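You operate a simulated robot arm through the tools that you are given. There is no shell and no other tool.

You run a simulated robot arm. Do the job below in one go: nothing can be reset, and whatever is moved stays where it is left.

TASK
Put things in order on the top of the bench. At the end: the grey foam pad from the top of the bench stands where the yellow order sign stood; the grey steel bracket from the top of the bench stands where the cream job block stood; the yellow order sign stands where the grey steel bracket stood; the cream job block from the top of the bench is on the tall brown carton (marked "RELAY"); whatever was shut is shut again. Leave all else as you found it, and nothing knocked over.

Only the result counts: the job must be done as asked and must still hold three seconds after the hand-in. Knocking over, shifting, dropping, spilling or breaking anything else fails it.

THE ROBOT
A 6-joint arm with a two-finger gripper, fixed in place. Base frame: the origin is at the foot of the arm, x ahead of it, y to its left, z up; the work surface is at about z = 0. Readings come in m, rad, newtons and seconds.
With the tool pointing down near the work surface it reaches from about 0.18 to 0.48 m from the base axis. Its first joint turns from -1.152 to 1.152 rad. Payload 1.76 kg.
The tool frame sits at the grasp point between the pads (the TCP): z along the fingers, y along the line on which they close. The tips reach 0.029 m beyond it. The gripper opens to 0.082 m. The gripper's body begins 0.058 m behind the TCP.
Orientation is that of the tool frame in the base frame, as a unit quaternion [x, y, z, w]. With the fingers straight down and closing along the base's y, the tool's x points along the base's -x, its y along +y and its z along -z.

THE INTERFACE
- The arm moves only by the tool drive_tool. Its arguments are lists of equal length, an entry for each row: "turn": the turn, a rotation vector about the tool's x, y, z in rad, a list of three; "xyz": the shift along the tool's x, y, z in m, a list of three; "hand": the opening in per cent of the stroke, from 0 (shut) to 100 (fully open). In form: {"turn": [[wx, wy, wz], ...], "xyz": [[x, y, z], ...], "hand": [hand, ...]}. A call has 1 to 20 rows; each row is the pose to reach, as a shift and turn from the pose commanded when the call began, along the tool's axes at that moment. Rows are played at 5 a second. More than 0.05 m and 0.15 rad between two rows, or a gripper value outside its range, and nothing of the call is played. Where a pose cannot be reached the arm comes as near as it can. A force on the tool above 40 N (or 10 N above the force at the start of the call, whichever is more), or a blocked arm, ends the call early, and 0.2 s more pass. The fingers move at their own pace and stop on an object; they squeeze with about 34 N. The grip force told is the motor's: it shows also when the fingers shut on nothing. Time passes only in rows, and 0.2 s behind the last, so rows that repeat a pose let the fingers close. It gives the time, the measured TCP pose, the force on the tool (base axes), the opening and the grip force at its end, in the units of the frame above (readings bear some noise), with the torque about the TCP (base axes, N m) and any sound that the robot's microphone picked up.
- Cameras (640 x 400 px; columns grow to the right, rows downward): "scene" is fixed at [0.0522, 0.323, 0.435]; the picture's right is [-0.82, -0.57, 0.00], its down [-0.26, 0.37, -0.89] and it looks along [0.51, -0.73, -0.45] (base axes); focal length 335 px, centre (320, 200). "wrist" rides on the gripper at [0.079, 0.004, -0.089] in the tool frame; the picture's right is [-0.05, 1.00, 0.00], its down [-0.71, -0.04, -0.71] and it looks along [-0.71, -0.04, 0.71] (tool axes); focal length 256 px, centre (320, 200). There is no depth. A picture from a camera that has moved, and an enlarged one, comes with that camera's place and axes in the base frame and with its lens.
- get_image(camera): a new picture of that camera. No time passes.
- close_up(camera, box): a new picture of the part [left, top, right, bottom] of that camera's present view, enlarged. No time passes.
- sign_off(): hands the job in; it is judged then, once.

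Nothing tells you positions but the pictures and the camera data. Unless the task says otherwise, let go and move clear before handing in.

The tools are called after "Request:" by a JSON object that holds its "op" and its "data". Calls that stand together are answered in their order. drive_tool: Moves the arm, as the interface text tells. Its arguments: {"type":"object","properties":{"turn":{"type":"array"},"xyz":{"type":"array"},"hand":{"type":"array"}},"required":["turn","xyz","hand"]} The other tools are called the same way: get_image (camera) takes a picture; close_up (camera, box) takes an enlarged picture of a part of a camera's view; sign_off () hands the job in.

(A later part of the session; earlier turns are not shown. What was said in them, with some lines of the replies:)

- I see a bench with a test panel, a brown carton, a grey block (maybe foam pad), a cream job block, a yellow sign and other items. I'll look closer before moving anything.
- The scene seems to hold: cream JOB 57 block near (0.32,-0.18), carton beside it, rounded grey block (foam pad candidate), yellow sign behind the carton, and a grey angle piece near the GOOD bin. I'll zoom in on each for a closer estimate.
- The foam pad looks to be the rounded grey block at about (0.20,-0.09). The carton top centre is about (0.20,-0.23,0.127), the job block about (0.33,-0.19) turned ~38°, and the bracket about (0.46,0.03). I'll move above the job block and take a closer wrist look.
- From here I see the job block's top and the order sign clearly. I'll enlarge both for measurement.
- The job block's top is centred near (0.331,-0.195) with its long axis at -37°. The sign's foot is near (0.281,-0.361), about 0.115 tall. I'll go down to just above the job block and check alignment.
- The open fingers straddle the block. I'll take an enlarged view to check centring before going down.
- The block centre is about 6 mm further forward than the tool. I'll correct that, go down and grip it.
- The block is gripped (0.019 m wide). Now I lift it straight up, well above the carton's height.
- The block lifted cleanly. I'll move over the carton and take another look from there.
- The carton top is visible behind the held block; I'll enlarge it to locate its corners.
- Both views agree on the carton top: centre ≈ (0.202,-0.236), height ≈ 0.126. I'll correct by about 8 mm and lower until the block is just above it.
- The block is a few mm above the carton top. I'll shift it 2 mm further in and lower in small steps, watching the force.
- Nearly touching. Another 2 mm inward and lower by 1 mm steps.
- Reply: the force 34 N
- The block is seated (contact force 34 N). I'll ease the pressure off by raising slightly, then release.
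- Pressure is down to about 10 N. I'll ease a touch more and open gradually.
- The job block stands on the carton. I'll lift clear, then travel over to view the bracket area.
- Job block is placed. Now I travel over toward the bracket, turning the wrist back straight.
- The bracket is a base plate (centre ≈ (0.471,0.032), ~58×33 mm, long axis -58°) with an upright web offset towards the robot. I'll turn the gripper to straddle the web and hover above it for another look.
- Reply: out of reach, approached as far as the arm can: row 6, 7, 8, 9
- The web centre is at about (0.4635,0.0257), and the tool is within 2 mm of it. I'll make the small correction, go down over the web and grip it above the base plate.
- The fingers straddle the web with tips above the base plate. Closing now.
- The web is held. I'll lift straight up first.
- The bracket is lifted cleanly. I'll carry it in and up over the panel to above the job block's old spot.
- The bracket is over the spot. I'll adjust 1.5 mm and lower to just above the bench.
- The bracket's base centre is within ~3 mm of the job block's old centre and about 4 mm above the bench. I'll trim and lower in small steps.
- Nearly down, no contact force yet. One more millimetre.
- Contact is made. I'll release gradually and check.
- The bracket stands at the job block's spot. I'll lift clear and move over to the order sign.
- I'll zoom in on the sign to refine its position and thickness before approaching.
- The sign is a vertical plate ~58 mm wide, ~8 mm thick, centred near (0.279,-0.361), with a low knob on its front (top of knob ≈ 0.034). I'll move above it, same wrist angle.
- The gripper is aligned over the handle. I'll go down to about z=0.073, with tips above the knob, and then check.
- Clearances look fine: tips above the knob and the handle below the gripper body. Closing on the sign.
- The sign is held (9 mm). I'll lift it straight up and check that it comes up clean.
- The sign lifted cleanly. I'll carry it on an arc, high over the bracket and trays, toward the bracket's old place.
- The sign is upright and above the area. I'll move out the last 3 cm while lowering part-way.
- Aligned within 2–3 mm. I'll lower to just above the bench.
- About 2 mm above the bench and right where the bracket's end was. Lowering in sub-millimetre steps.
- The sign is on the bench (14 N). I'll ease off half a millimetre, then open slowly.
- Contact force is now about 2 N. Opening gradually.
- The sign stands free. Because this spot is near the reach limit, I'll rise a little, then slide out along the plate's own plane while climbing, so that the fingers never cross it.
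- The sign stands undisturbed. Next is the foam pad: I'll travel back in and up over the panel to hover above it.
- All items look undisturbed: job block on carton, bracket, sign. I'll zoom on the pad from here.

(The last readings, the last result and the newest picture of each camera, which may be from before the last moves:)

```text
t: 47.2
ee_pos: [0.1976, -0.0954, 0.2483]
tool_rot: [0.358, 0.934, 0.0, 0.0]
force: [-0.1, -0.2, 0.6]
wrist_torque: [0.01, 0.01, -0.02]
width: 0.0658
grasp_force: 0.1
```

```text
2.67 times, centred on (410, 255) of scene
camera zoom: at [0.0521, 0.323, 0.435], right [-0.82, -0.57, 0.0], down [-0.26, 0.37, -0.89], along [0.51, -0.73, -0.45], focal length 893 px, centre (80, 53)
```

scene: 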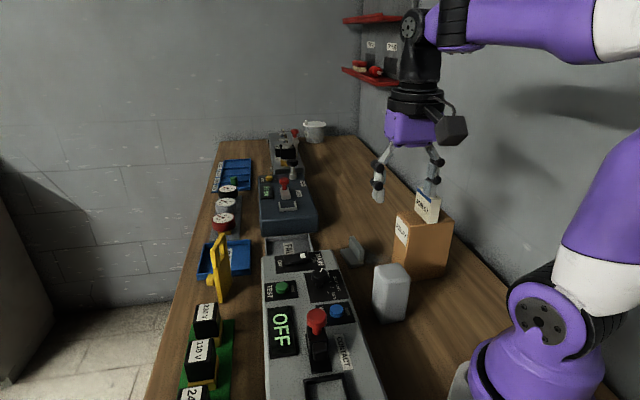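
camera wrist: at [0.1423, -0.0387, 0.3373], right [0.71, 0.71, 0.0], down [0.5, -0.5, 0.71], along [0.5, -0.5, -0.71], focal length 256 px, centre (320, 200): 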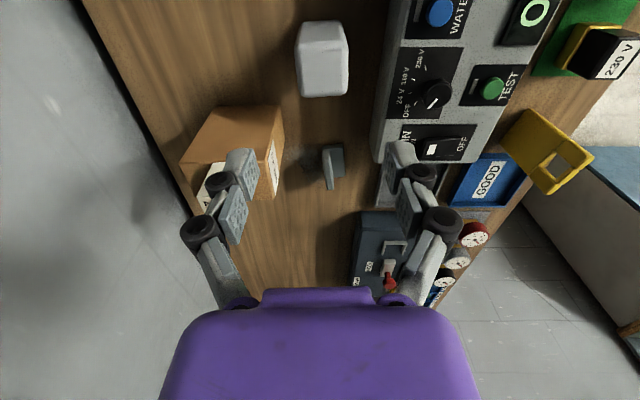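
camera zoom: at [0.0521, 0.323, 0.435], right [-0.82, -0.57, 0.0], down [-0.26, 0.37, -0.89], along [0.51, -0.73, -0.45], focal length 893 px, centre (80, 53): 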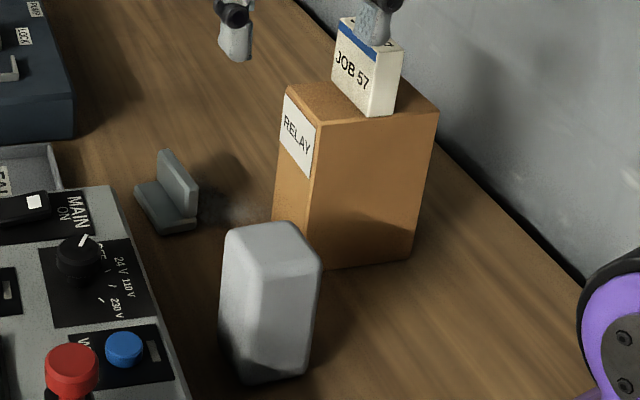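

The pad measures ~46×42 mm, 90 mm tall, centred at about (0.202,-0.095). I'll correct a few mm and lower to just above it for a check.

Request:
{"op": "drive_tool", "data": {"turn": [[0, 0, 0.025], [0, 0, 0.025], [0, 0, 0.025], [0, 0, 0.025], [0, 0, 0.025]], "xyz": [[-0.0036, 0.0026, 0.02], [-0.0036, 0.0026, 0.05], [-0.0036, 0.0026, 0.085], [-0.0036, 0.0026, 0.11], [-0.0036, 0.0026, 0.11]], "hand": [80, 80, 80, 80, 80]}}

Request:
{"op": "get_image", "data": {"camera": "wrist"}}

Request:
{"op": "close_up", "data": {"camera": "scene", "box": [340, 180, 480, 330]}}

```text
t: 48.4
ee_pos: [0.2054, -0.0924, 0.1396]
tool_rot: [0.37, 0.929, 0.001, 0.001]
force: [0.6, -0.9, -0.2]
wrist_torque: [-0.01, 0.01, 0.01]
width: 0.0657
grasp_force: 0.1
```

```text
taken
camera wrist: at [0.1503, -0.0346, 0.2296], right [0.72, 0.69, 0.0], down [0.49, -0.51, 0.71], along [0.49, -0.51, -0.71], focal length 256 px, centre (320, 200)
```

wrist: 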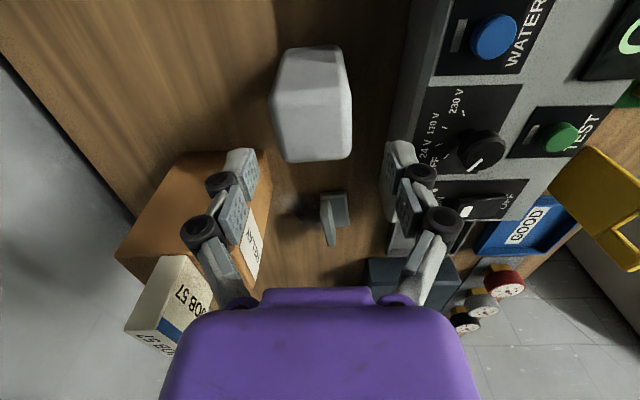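

```text
2.67 times, centred on (410, 255) of scene
camera zoom: at [0.0522, 0.323, 0.435], right [-0.82, -0.57, 0.0], down [-0.26, 0.37, -0.89], along [0.51, -0.73, -0.45], focal length 893 px, centre (80, 53)
```

zoom: 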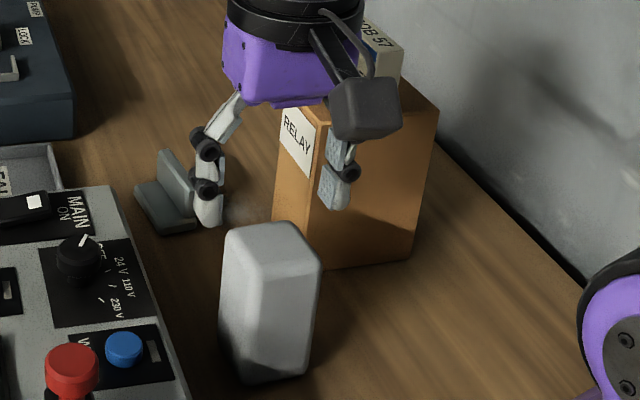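

Request:
{"op": "close_up", "data": {"camera": "wrist", "box": [220, 30, 420, 210]}}

```text
2.22 times, centred on (320, 120) of wrist
camera zoom: at [0.1503, -0.0346, 0.2296], right [0.72, 0.69, 0.0], down [0.49, -0.51, 0.71], along [0.49, -0.51, -0.71], focal length 569 px, centre (320, 378)
```

zoom: 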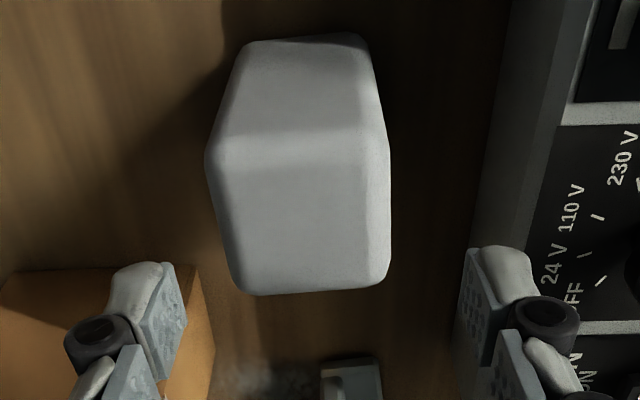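

The pad centre is 3 mm off to one side; I'll correct that and go down to the grip height.

Request:
{"op": "drive_tool", "data": {"turn": [[0, 0, 0], [0, 0, 0], [0, 0, 0], [0, 0, 0], [0, 0, 0], [0, 0, 0]], "xyz": [[-0.001, -0.003, 0.0], [-0.001, -0.003, 0.015], [-0.001, -0.003, 0.035], [-0.001, -0.003, 0.055], [-0.001, -0.003, 0.075], [-0.001, -0.003, 0.08]], "hand": [80, 80, 80, 80, 80, 80]}}

Request:
{"op": "get_image", "data": {"camera": "wrist"}}

Request:
{"op": "close_up", "data": {"camera": "scene", "box": [330, 200, 470, 350]}}

```text
t: 49.8
ee_pos: [0.2012, -0.0944, 0.0585]
tool_rot: [0.37, 0.929, 0.0, 0.001]
force: [-0.6, 0.1, 0.6]
wrist_torque: [0.03, -0.01, 0.01]
width: 0.0655
grasp_force: 0.1
```

```text
taken
camera wrist: at [0.1466, -0.0367, 0.1484], right [0.73, 0.69, 0.0], down [0.49, -0.51, 0.71], along [0.49, -0.51, -0.71], focal length 256 px, centre (320, 200)
```

wrist: 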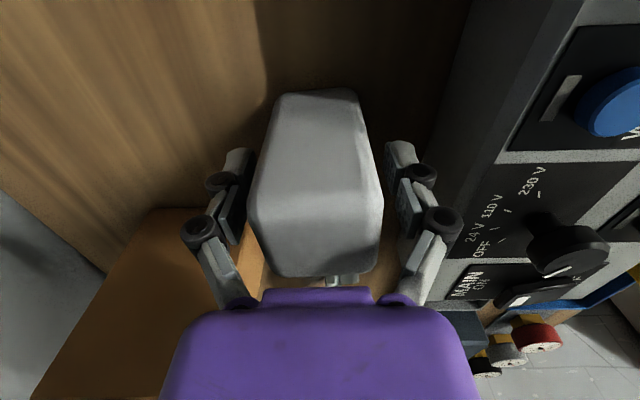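

```text
2.67 times, centred on (400, 275) of scene
camera zoom: at [0.0522, 0.323, 0.435], right [-0.82, -0.57, 0.0], down [-0.26, 0.37, -0.89], along [0.51, -0.73, -0.45], focal length 893 px, centre (107, 0)
```

zoom: 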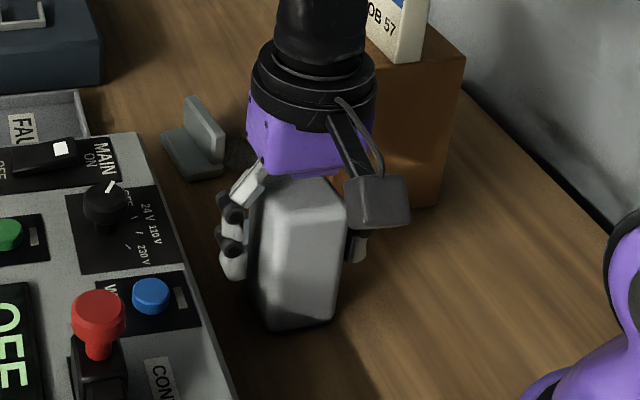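

The fingers straddle the pad. Closing.

Request:
{"op": "drive_tool", "data": {"turn": [[0, 0, 0], [0, 0, 0], [0, 0, 0], [0, 0, 0], [0, 0, 0]], "xyz": [[0, 0, 0], [0, 0, 0], [0, 0, 0], [0, 0, 0], [0, 0, 0]], "hand": [65, 50, 0, 0, 0]}}

Request:
{"op": "get_image", "data": {"camera": "wrist"}}

Request:
{"op": "close_up", "data": {"camera": "scene", "box": [330, 200, 470, 350]}}

```text
t: 51.0
ee_pos: [0.2026, -0.0947, 0.0593]
tool_rot: [0.369, 0.929, 0.0, -0.001]
force: [-2.0, -1.0, 11.3]
wrist_torque: [-0.05, 0.16, 0.08]
width: 0.0473
grasp_force: 33.6
```

```text
taken
camera wrist: at [0.1468, -0.0367, 0.1487], right [0.72, 0.69, 0.0], down [0.49, -0.51, 0.71], along [0.49, -0.51, -0.71], focal length 256 px, centre (320, 200)
```

wrist: 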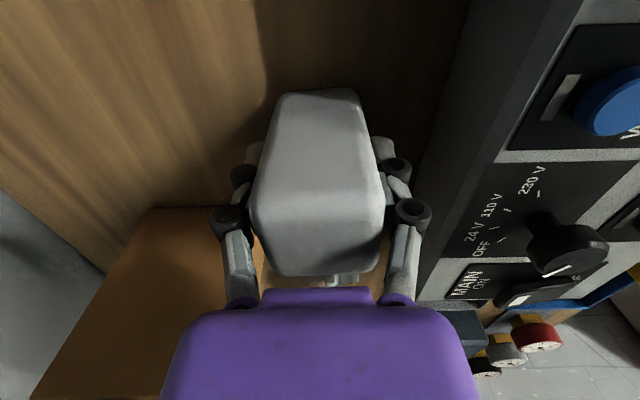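

```text
2.67 times, centred on (400, 275) of scene
camera zoom: at [0.0521, 0.323, 0.435], right [-0.82, -0.57, 0.0], down [-0.26, 0.37, -0.89], along [0.51, -0.73, -0.45], focal length 893 px, centre (107, 0)
```

zoom: 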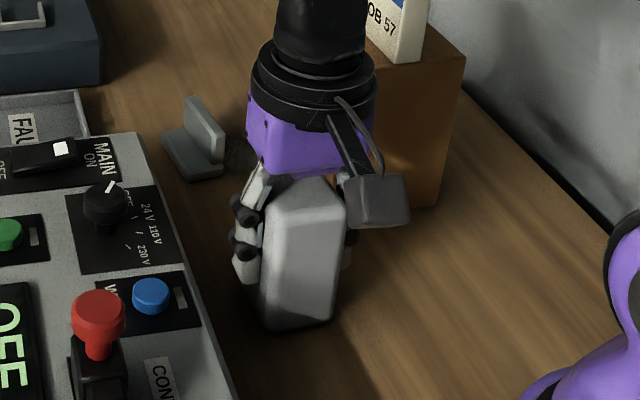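

The pad is gripped (47 mm). Lifting straight up.

Request:
{"op": "drive_tool", "data": {"turn": [[0, 0, 0], [0, 0, 0], [0, 0, 0], [0, 0, 0], [0, 0, 0], [0, 0, 0]], "xyz": [[0, 0, -0.005], [0, 0, -0.03], [0, 0, -0.07], [0, 0, -0.11], [0, 0, -0.15], [0, 0, -0.15]], "hand": [0, 0, 0, 0, 0, 0]}}

Request:
{"op": "get_image", "data": {"camera": "wrist"}}

Request:
{"op": "get_image", "data": {"camera": "scene"}}

```text
t: 52.4
ee_pos: [0.2033, -0.0939, 0.2086]
tool_rot: [0.37, 0.929, 0.0, 0.0]
force: [-0.5, 0.6, 0.0]
wrist_torque: [-0.01, 0.0, 0.0]
width: 0.0471
grasp_force: 34.0
```

```text
taken
camera wrist: at [0.1487, -0.0364, 0.2971], right [0.72, 0.69, 0.0], down [0.49, -0.51, 0.71], along [0.49, -0.51, -0.71], focal length 256 px, centre (320, 200)
```

wrist: 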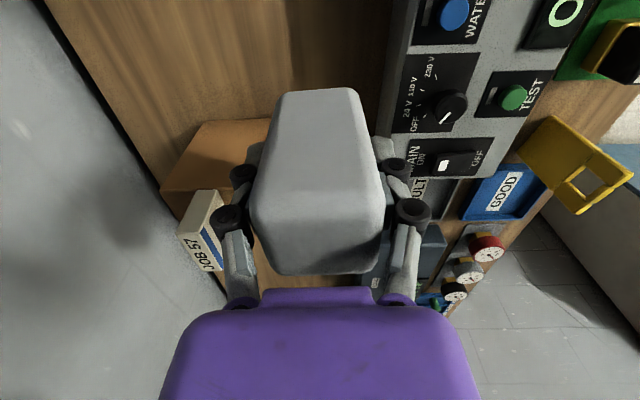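

```text
taken
```

scene: 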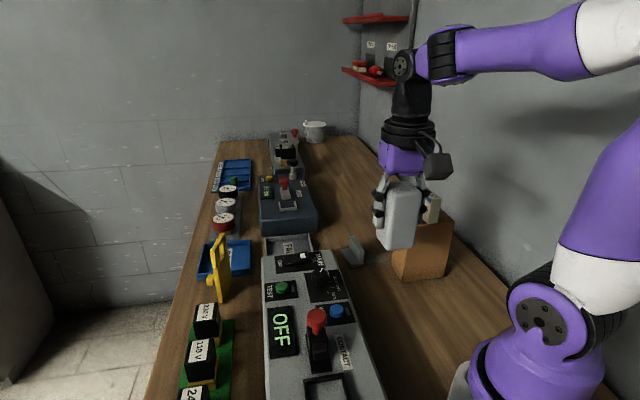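

The pad is up. I'll carry it around the carton's outer side, over the bracket, toward the sign's old place.

Request:
{"op": "drive_tool", "data": {"turn": [[0, 0, 0], [0, 0, 0], [0, 0, 0], [0, 0, 0], [0, 0, 0], [0, 0, 0], [0, 0, 0], [0, 0, 0], [0, 0, 0]], "xyz": [[-0.0319, 0.0149, 0], [-0.0676, 0.0282, 0], [-0.1066, 0.0306, 0], [-0.1489, 0.0223, 0], [-0.1835, 0.0002, 0], [-0.211, -0.0289, 0.005], [-0.2279, -0.0612, 0.02], [-0.2339, -0.0967, 0.035], [-0.2339, -0.0967, 0.035]], "hand": [0, 0, 0, 0, 0, 0, 0, 0, 0]}}

Request:
{"op": "get_image", "data": {"camera": "wrist"}}

Request:
{"op": "get_image", "data": {"camera": "scene"}}

```text
t: 54.4
ee_pos: [0.3053, -0.329, 0.1743]
tool_rot: [0.37, 0.929, 0.0, 0.0]
force: [0.4, -0.2, 0.8]
wrist_torque: [0.0, 0.03, -0.02]
width: 0.0468
grasp_force: 33.8
```

```text
taken
camera wrist: at [0.2496, -0.2704, 0.2647], right [0.72, 0.69, 0.0], down [0.49, -0.51, 0.71], along [0.49, -0.51, -0.71], focal length 256 px, centre (320, 200)
```

wrist: 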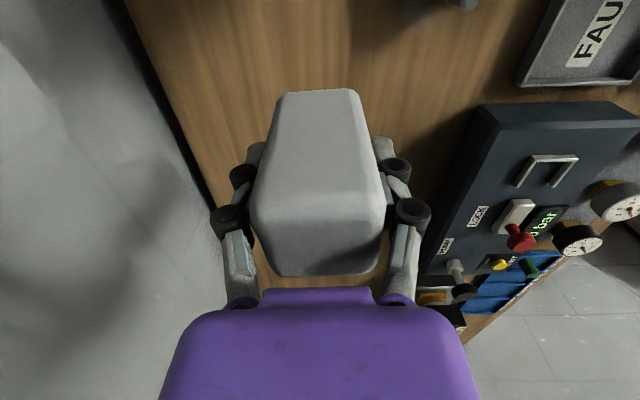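

```text
taken
```

scene: 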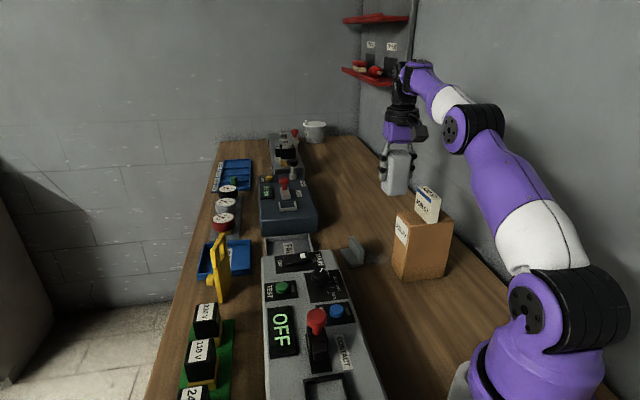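

All clear. I'll move the final 4 cm and lower part-way.

Request:
{"op": "drive_tool", "data": {"turn": [[0, 0, 0], [0, 0, 0], [0, 0, 0], [0, 0, 0], [0, 0, 0]], "xyz": [[-0.0008, -0.0137, 0.008], [-0.0016, -0.0273, 0.018], [-0.0024, -0.0409, 0.036], [-0.0024, -0.0409, 0.07], [-0.0024, -0.0409, 0.07]], "hand": [0, 0, 0, 0, 0]}}

Request:
{"op": "get_image", "data": {"camera": "wrist"}}

Request:
{"op": "close_up", "data": {"camera": "scene", "box": [350, 120, 480, 290]}}

```text
t: 55.6
ee_pos: [0.2779, -0.3599, 0.1023]
tool_rot: [0.37, 0.929, -0.001, 0.0]
force: [0.1, -0.4, -0.3]
wrist_torque: [-0.01, 0.0, 0.0]
width: 0.0467
grasp_force: 34.4
```

```text
taken
camera wrist: at [0.2245, -0.3031, 0.1915], right [0.73, 0.69, 0.0], down [0.49, -0.51, 0.71], along [0.49, -0.51, -0.71], focal length 256 px, centre (320, 200)
```

wrist: 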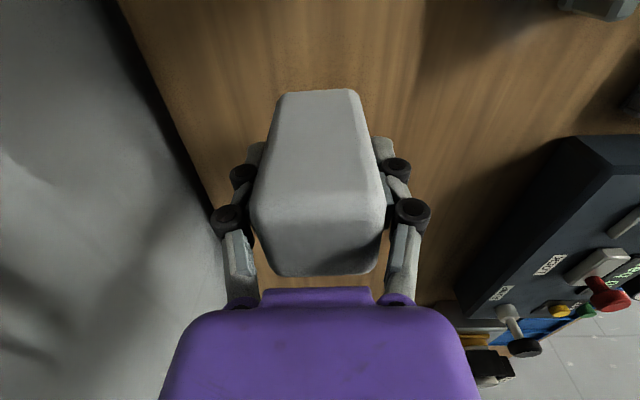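

```text
2.35 times, centred on (415, 205) of scene
camera zoom: at [0.0522, 0.323, 0.435], right [-0.82, -0.57, 0.0], down [-0.26, 0.37, -0.89], along [0.51, -0.73, -0.45], focal length 788 px, centre (96, 188)
```

zoom: 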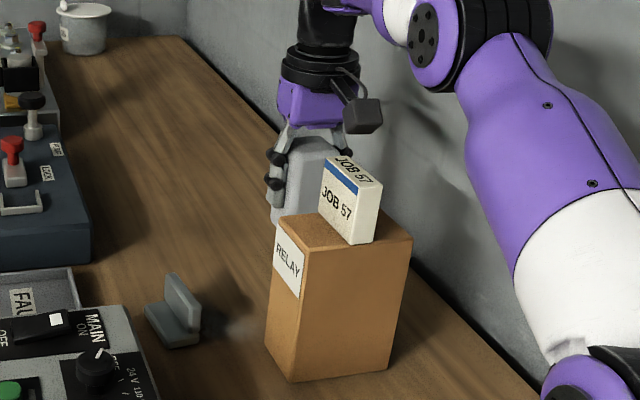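

Position is within 2 mm. Lowering to just above the bench.

Request:
{"op": "drive_tool", "data": {"turn": [[0, 0, 0], [0, 0, 0], [0, 0, 0], [0, 0, 0]], "xyz": [[0.0018, 0, 0.015], [0.0018, 0, 0.03], [0.0018, 0, 0.0395], [0.0018, 0, 0.0395]], "hand": [0, 0, 0, 0]}}

Request:
{"op": "close_up", "data": {"camera": "scene", "box": [350, 120, 480, 290]}}

Request:
{"op": "get_image", "data": {"camera": "wrist"}}

```text
t: 56.6
ee_pos: [0.2789, -0.3567, 0.0628]
tool_rot: [0.37, 0.929, 0.0, 0.001]
force: [-0.2, -1.1, -0.4]
wrist_torque: [0.0, -0.02, -0.02]
width: 0.0468
grasp_force: 34.0
```

```text
2.35 times, centred on (415, 205) of scene
camera zoom: at [0.0522, 0.323, 0.435], right [-0.82, -0.57, 0.0], down [-0.26, 0.37, -0.89], along [0.51, -0.73, -0.45], focal length 788 px, centre (96, 188)
```

zoom: 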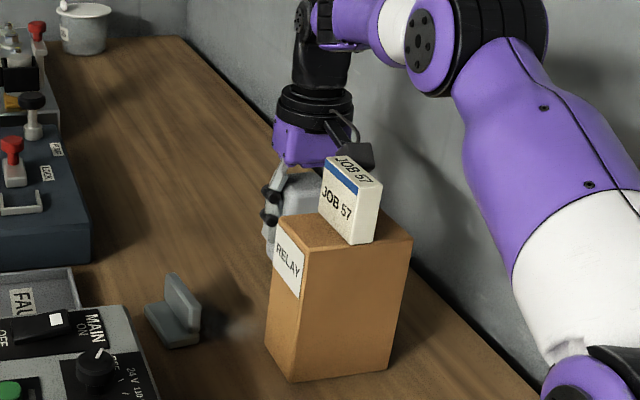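

```text
taken
camera wrist: at [0.2238, -0.2997, 0.1538], right [0.72, 0.69, 0.0], down [0.49, -0.51, 0.71], along [0.49, -0.51, -0.71], focal length 256 px, centre (320, 200)
```

wrist: 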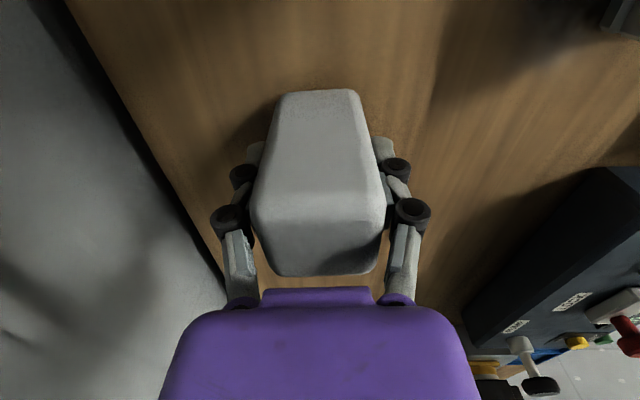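

Request:
{"op": "drive_tool", "data": {"turn": [[0, 0, 0], [0, 0, 0], [0, 0, 0]], "xyz": [[-0.001, -0.0018, 0.0], [-0.001, -0.0018, 0.001], [-0.001, -0.0018, 0.002]], "hand": [0, 0, 0]}}

```text
t: 57.4
ee_pos: [0.279, -0.3583, 0.0628]
tool_rot: [0.37, 0.929, 0.0, 0.0]
force: [-0.1, -0.1, -0.4]
wrist_torque: [-0.03, 0.0, 0.01]
width: 0.047
grasp_force: 33.7
```

No contact yet; continuing down in small steps.

Request:
{"op": "drive_tool", "data": {"turn": [[0, 0, 0], [0, 0, 0], [0, 0, 0]], "xyz": [[0, 0, 0.0006], [0, 0, 0.0012], [0, 0, 0.0016]], "hand": [0, 0, 0]}}

```text
t: 58.2
ee_pos: [0.2783, -0.3586, 0.0602]
tool_rot: [0.37, 0.929, -0.001, -0.001]
force: [-1.0, 0.2, -0.2]
wrist_torque: [0.03, 0.02, 0.0]
width: 0.0468
grasp_force: 33.5
```

Request:
{"op": "drive_tool", "data": {"turn": [[0, 0, 0], [0, 0, 0]], "xyz": [[0, 0, 0.0005], [0, 0, 0.001]], "hand": [0, 0]}}

```text
t: 58.8
ee_pos: [0.2787, -0.3573, 0.0598]
tool_rot: [0.369, 0.929, 0.0, 0.0]
force: [-0.4, -0.9, -0.3]
wrist_torque: [-0.01, -0.01, -0.02]
width: 0.0465
grasp_force: 33.5
```

Request:
{"op": "drive_tool", "data": {"turn": [[0, 0, 0], [0, 0, 0]], "xyz": [[0, 0, 0.0005], [0, 0, 0.001]], "hand": [0, 0]}}

```text
t: 59.4
ee_pos: [0.2783, -0.3593, 0.059]
tool_rot: [0.37, 0.929, 0.0, 0.0]
force: [1.4, 1.0, 0.1]
wrist_torque: [-0.01, -0.01, 0.01]
width: 0.0467
grasp_force: 33.9
```

Request:
{"op": "drive_tool", "data": {"turn": [[0, 0, 0], [0, 0, 0]], "xyz": [[0, 0, 0.0005], [0, 0, 0.001]], "hand": [0, 0]}}

Request:
{"op": "get_image", "data": {"camera": "wrist"}}

```text
t: 60.0
ee_pos: [0.2787, -0.3598, 0.0591]
tool_rot: [0.37, 0.929, 0.0, 0.001]
force: [0.8, 1.5, 2.9]
wrist_torque: [0.1, -0.06, 0.07]
width: 0.0466
grasp_force: 34.2
```

```text
taken
camera wrist: at [0.2235, -0.302, 0.1486], right [0.72, 0.69, 0.0], down [0.49, -0.51, 0.71], along [0.49, -0.51, -0.71], focal length 256 px, centre (320, 200)
```

wrist: 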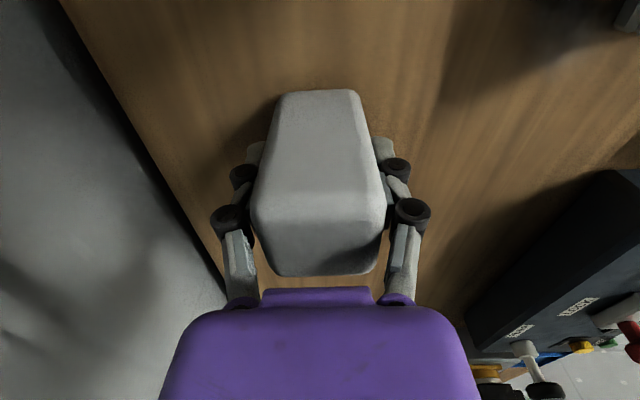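

Contact. The pad is at the sign's old place; releasing gradually.

Request:
{"op": "drive_tool", "data": {"turn": [[0, 0, 0], [0, 0, 0], [0, 0, 0], [0, 0, 0]], "xyz": [[0, 0, 0], [0, 0, 0], [0, 0, 0], [0, 0, 0]], "hand": [60, 66, 74, 80]}}

Request:
{"op": "get_image", "data": {"camera": "wrist"}}

Request:
{"op": "close_up", "data": {"camera": "scene", "box": [350, 120, 480, 290]}}

```text
t: 61.0
ee_pos: [0.279, -0.3601, 0.0582]
tool_rot: [0.369, 0.929, 0.0, 0.0]
force: [1.0, 0.8, -1.0]
wrist_torque: [-0.03, 0.0, 0.0]
width: 0.0655
grasp_force: 0.1
```

```text
taken
camera wrist: at [0.2235, -0.302, 0.1484], right [0.72, 0.69, 0.0], down [0.49, -0.51, 0.71], along [0.49, -0.51, -0.71], focal length 256 px, centre (320, 200)
```

wrist: 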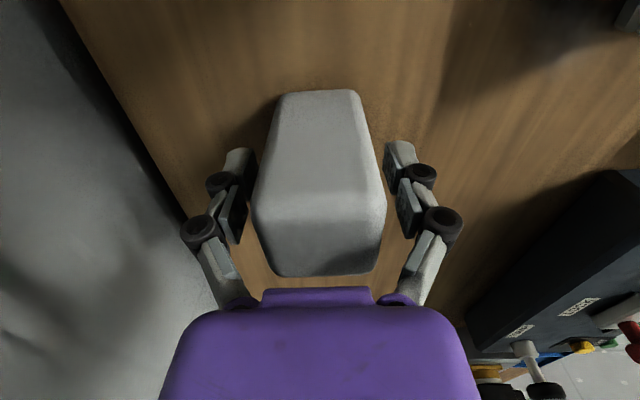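

```text
2.35 times, centred on (415, 205) of scene
camera zoom: at [0.0522, 0.323, 0.435], right [-0.82, -0.57, 0.0], down [-0.26, 0.37, -0.89], along [0.51, -0.73, -0.45], focal length 788 px, centre (96, 188)
```

zoom: 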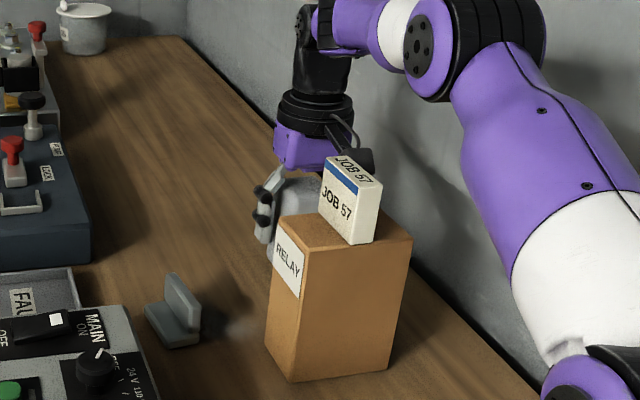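

Released. I'll rise straight up, then move inward and up to clear the area and look over the whole scene.

Request:
{"op": "drive_tool", "data": {"turn": [[0, 0, 0], [0, 0, 0], [0, 0, 0], [0, 0, 0], [0, 0, 0]], "xyz": [[0, 0, -0.015], [0, 0, -0.04], [0, 0, -0.07], [0, 0, -0.1], [0, 0, -0.1]], "hand": [80, 80, 80, 80, 80]}}

Request:
{"op": "get_image", "data": {"camera": "wrist"}}

Request:
{"op": "get_image", "data": {"camera": "scene"}}

```text
t: 62.2
ee_pos: [0.2794, -0.3615, 0.1605]
tool_rot: [0.37, 0.929, 0.0, -0.001]
force: [-0.1, -0.3, -0.3]
wrist_torque: [-0.03, 0.02, -0.01]
width: 0.0653
grasp_force: 0.1
```

```text
taken
camera wrist: at [0.2235, -0.3026, 0.2508], right [0.72, 0.69, 0.0], down [0.49, -0.51, 0.71], along [0.49, -0.51, -0.71], focal length 256 px, centre (320, 200)
```

wrist: 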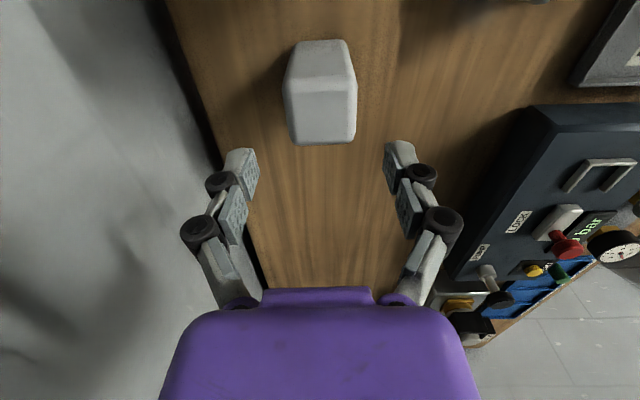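

```text
taken
```

scene: 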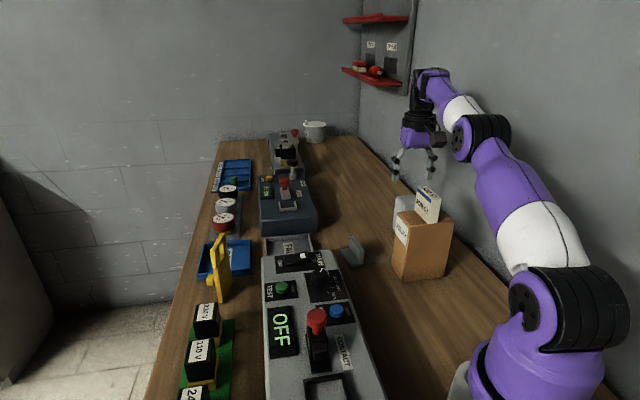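

Everything is in place. I'll move the arm away to a clear, high pose and check all four items.

Request:
{"op": "drive_tool", "data": {"turn": [[0, 0, 0], [0, 0, 0], [0, 0, 0], [0, 0, 0], [0, 0, 0], [0, 0, 0]], "xyz": [[0.015, 0.022, -0.022], [0.034, 0.047, -0.045], [0.054, 0.074, -0.068], [0.074, 0.102, -0.088], [0.0947, 0.1306, -0.1], [0.0947, 0.1306, -0.1]], "hand": [80, 80, 80, 80, 80, 80]}}

Request:
{"op": "get_image", "data": {"camera": "wrist"}}

Request:
{"op": "get_image", "data": {"camera": "scene"}}

Request:
{"op": "close_up", "data": {"camera": "scene", "box": [330, 170, 470, 300]}}

Request:
{"op": "close_up", "data": {"camera": "scene", "box": [170, 200, 310, 330]}}

```text
t: 63.6
ee_pos: [0.3012, -0.1982, 0.2583]
tool_rot: [0.37, 0.929, 0.0, 0.0]
force: [0.5, -0.2, 0.1]
wrist_torque: [-0.03, 0.0, 0.0]
width: 0.0655
grasp_force: 0.0
```

```text
taken
camera wrist: at [0.2459, -0.1422, 0.3488], right [0.72, 0.69, 0.0], down [0.49, -0.51, 0.71], along [0.49, -0.51, -0.71], focal length 256 px, centre (320, 200)
```

wrist: 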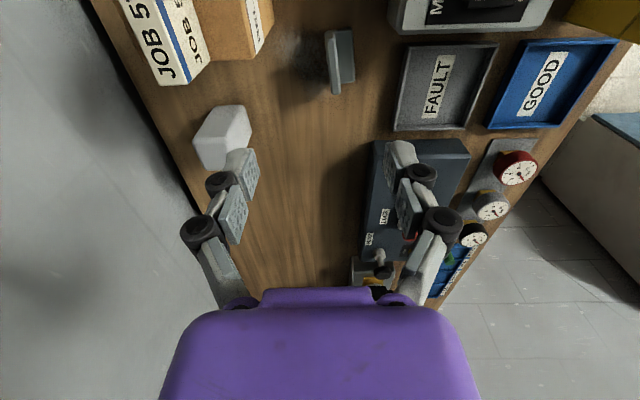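

```text
taken
```

scene: 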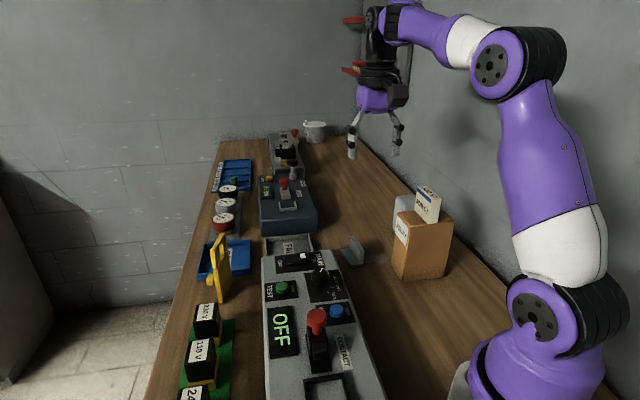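

```text
3.08 times, centred on (400, 235) of scene
camera zoom: at [0.0521, 0.323, 0.435], right [-0.82, -0.57, 0.0], down [-0.26, 0.37, -0.89], along [0.51, -0.73, -0.45], focal length 1031 px, centre (74, 92)
```

zoom: 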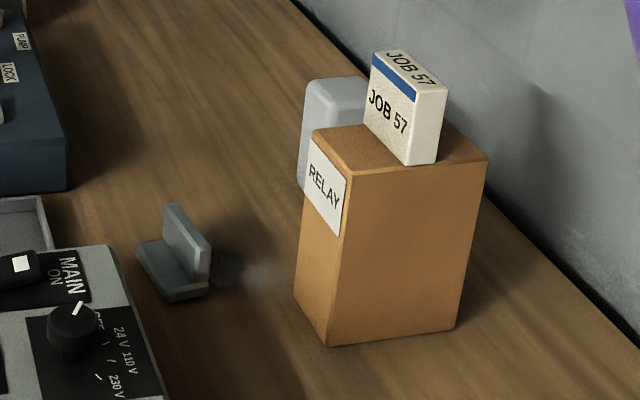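

```text
3.08 times, centred on (240, 265) of scene
camera zoom: at [0.0521, 0.323, 0.435], right [-0.82, -0.57, 0.0], down [-0.26, 0.37, -0.89], along [0.51, -0.73, -0.45], focal length 1031 px, centre (566, 0)
```

zoom: 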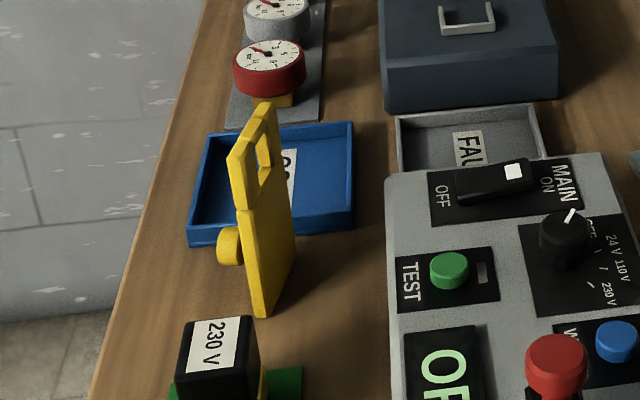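

The check pictures show all four items standing where they should:
- **Job block:** upright on the RELAY carton, which hasn't moved.
- **Bracket:** at the job block's old spot.
- **Sign:** upright at the bracket's old spot.
- **Foam pad:** at the sign's old spot.

The trays, panel and relays look untouched, and nothing was opened. The gripper is empty and clear, so I'm handing in.

Request:
{"op": "sign_off", "data": {}}

```text
The job is handed in.
```

I've handed the job in. In my last pictures all four items stood where you asked and nothing had been knocked over.

- **Cream job block:** it stands upright on top of the tall brown "RELAY" carton. The carton itself did not shift.
- **Grey steel bracket:** it stands where the job block was, within about 3 mm by my camera measurements.
- **Yellow order sign:** it stands upright where the bracket was, turned to line up with the bracket's old direction.
- **Grey foam pad:** it stands where the order sign was. I took the tall rounded grey block to be the foam pad, since nothing on it says so.

I opened nothing, so nothing needed shutting again. The trays, panel and relays looked unchanged, and the gripper was empty and clear of everything when I handed in.
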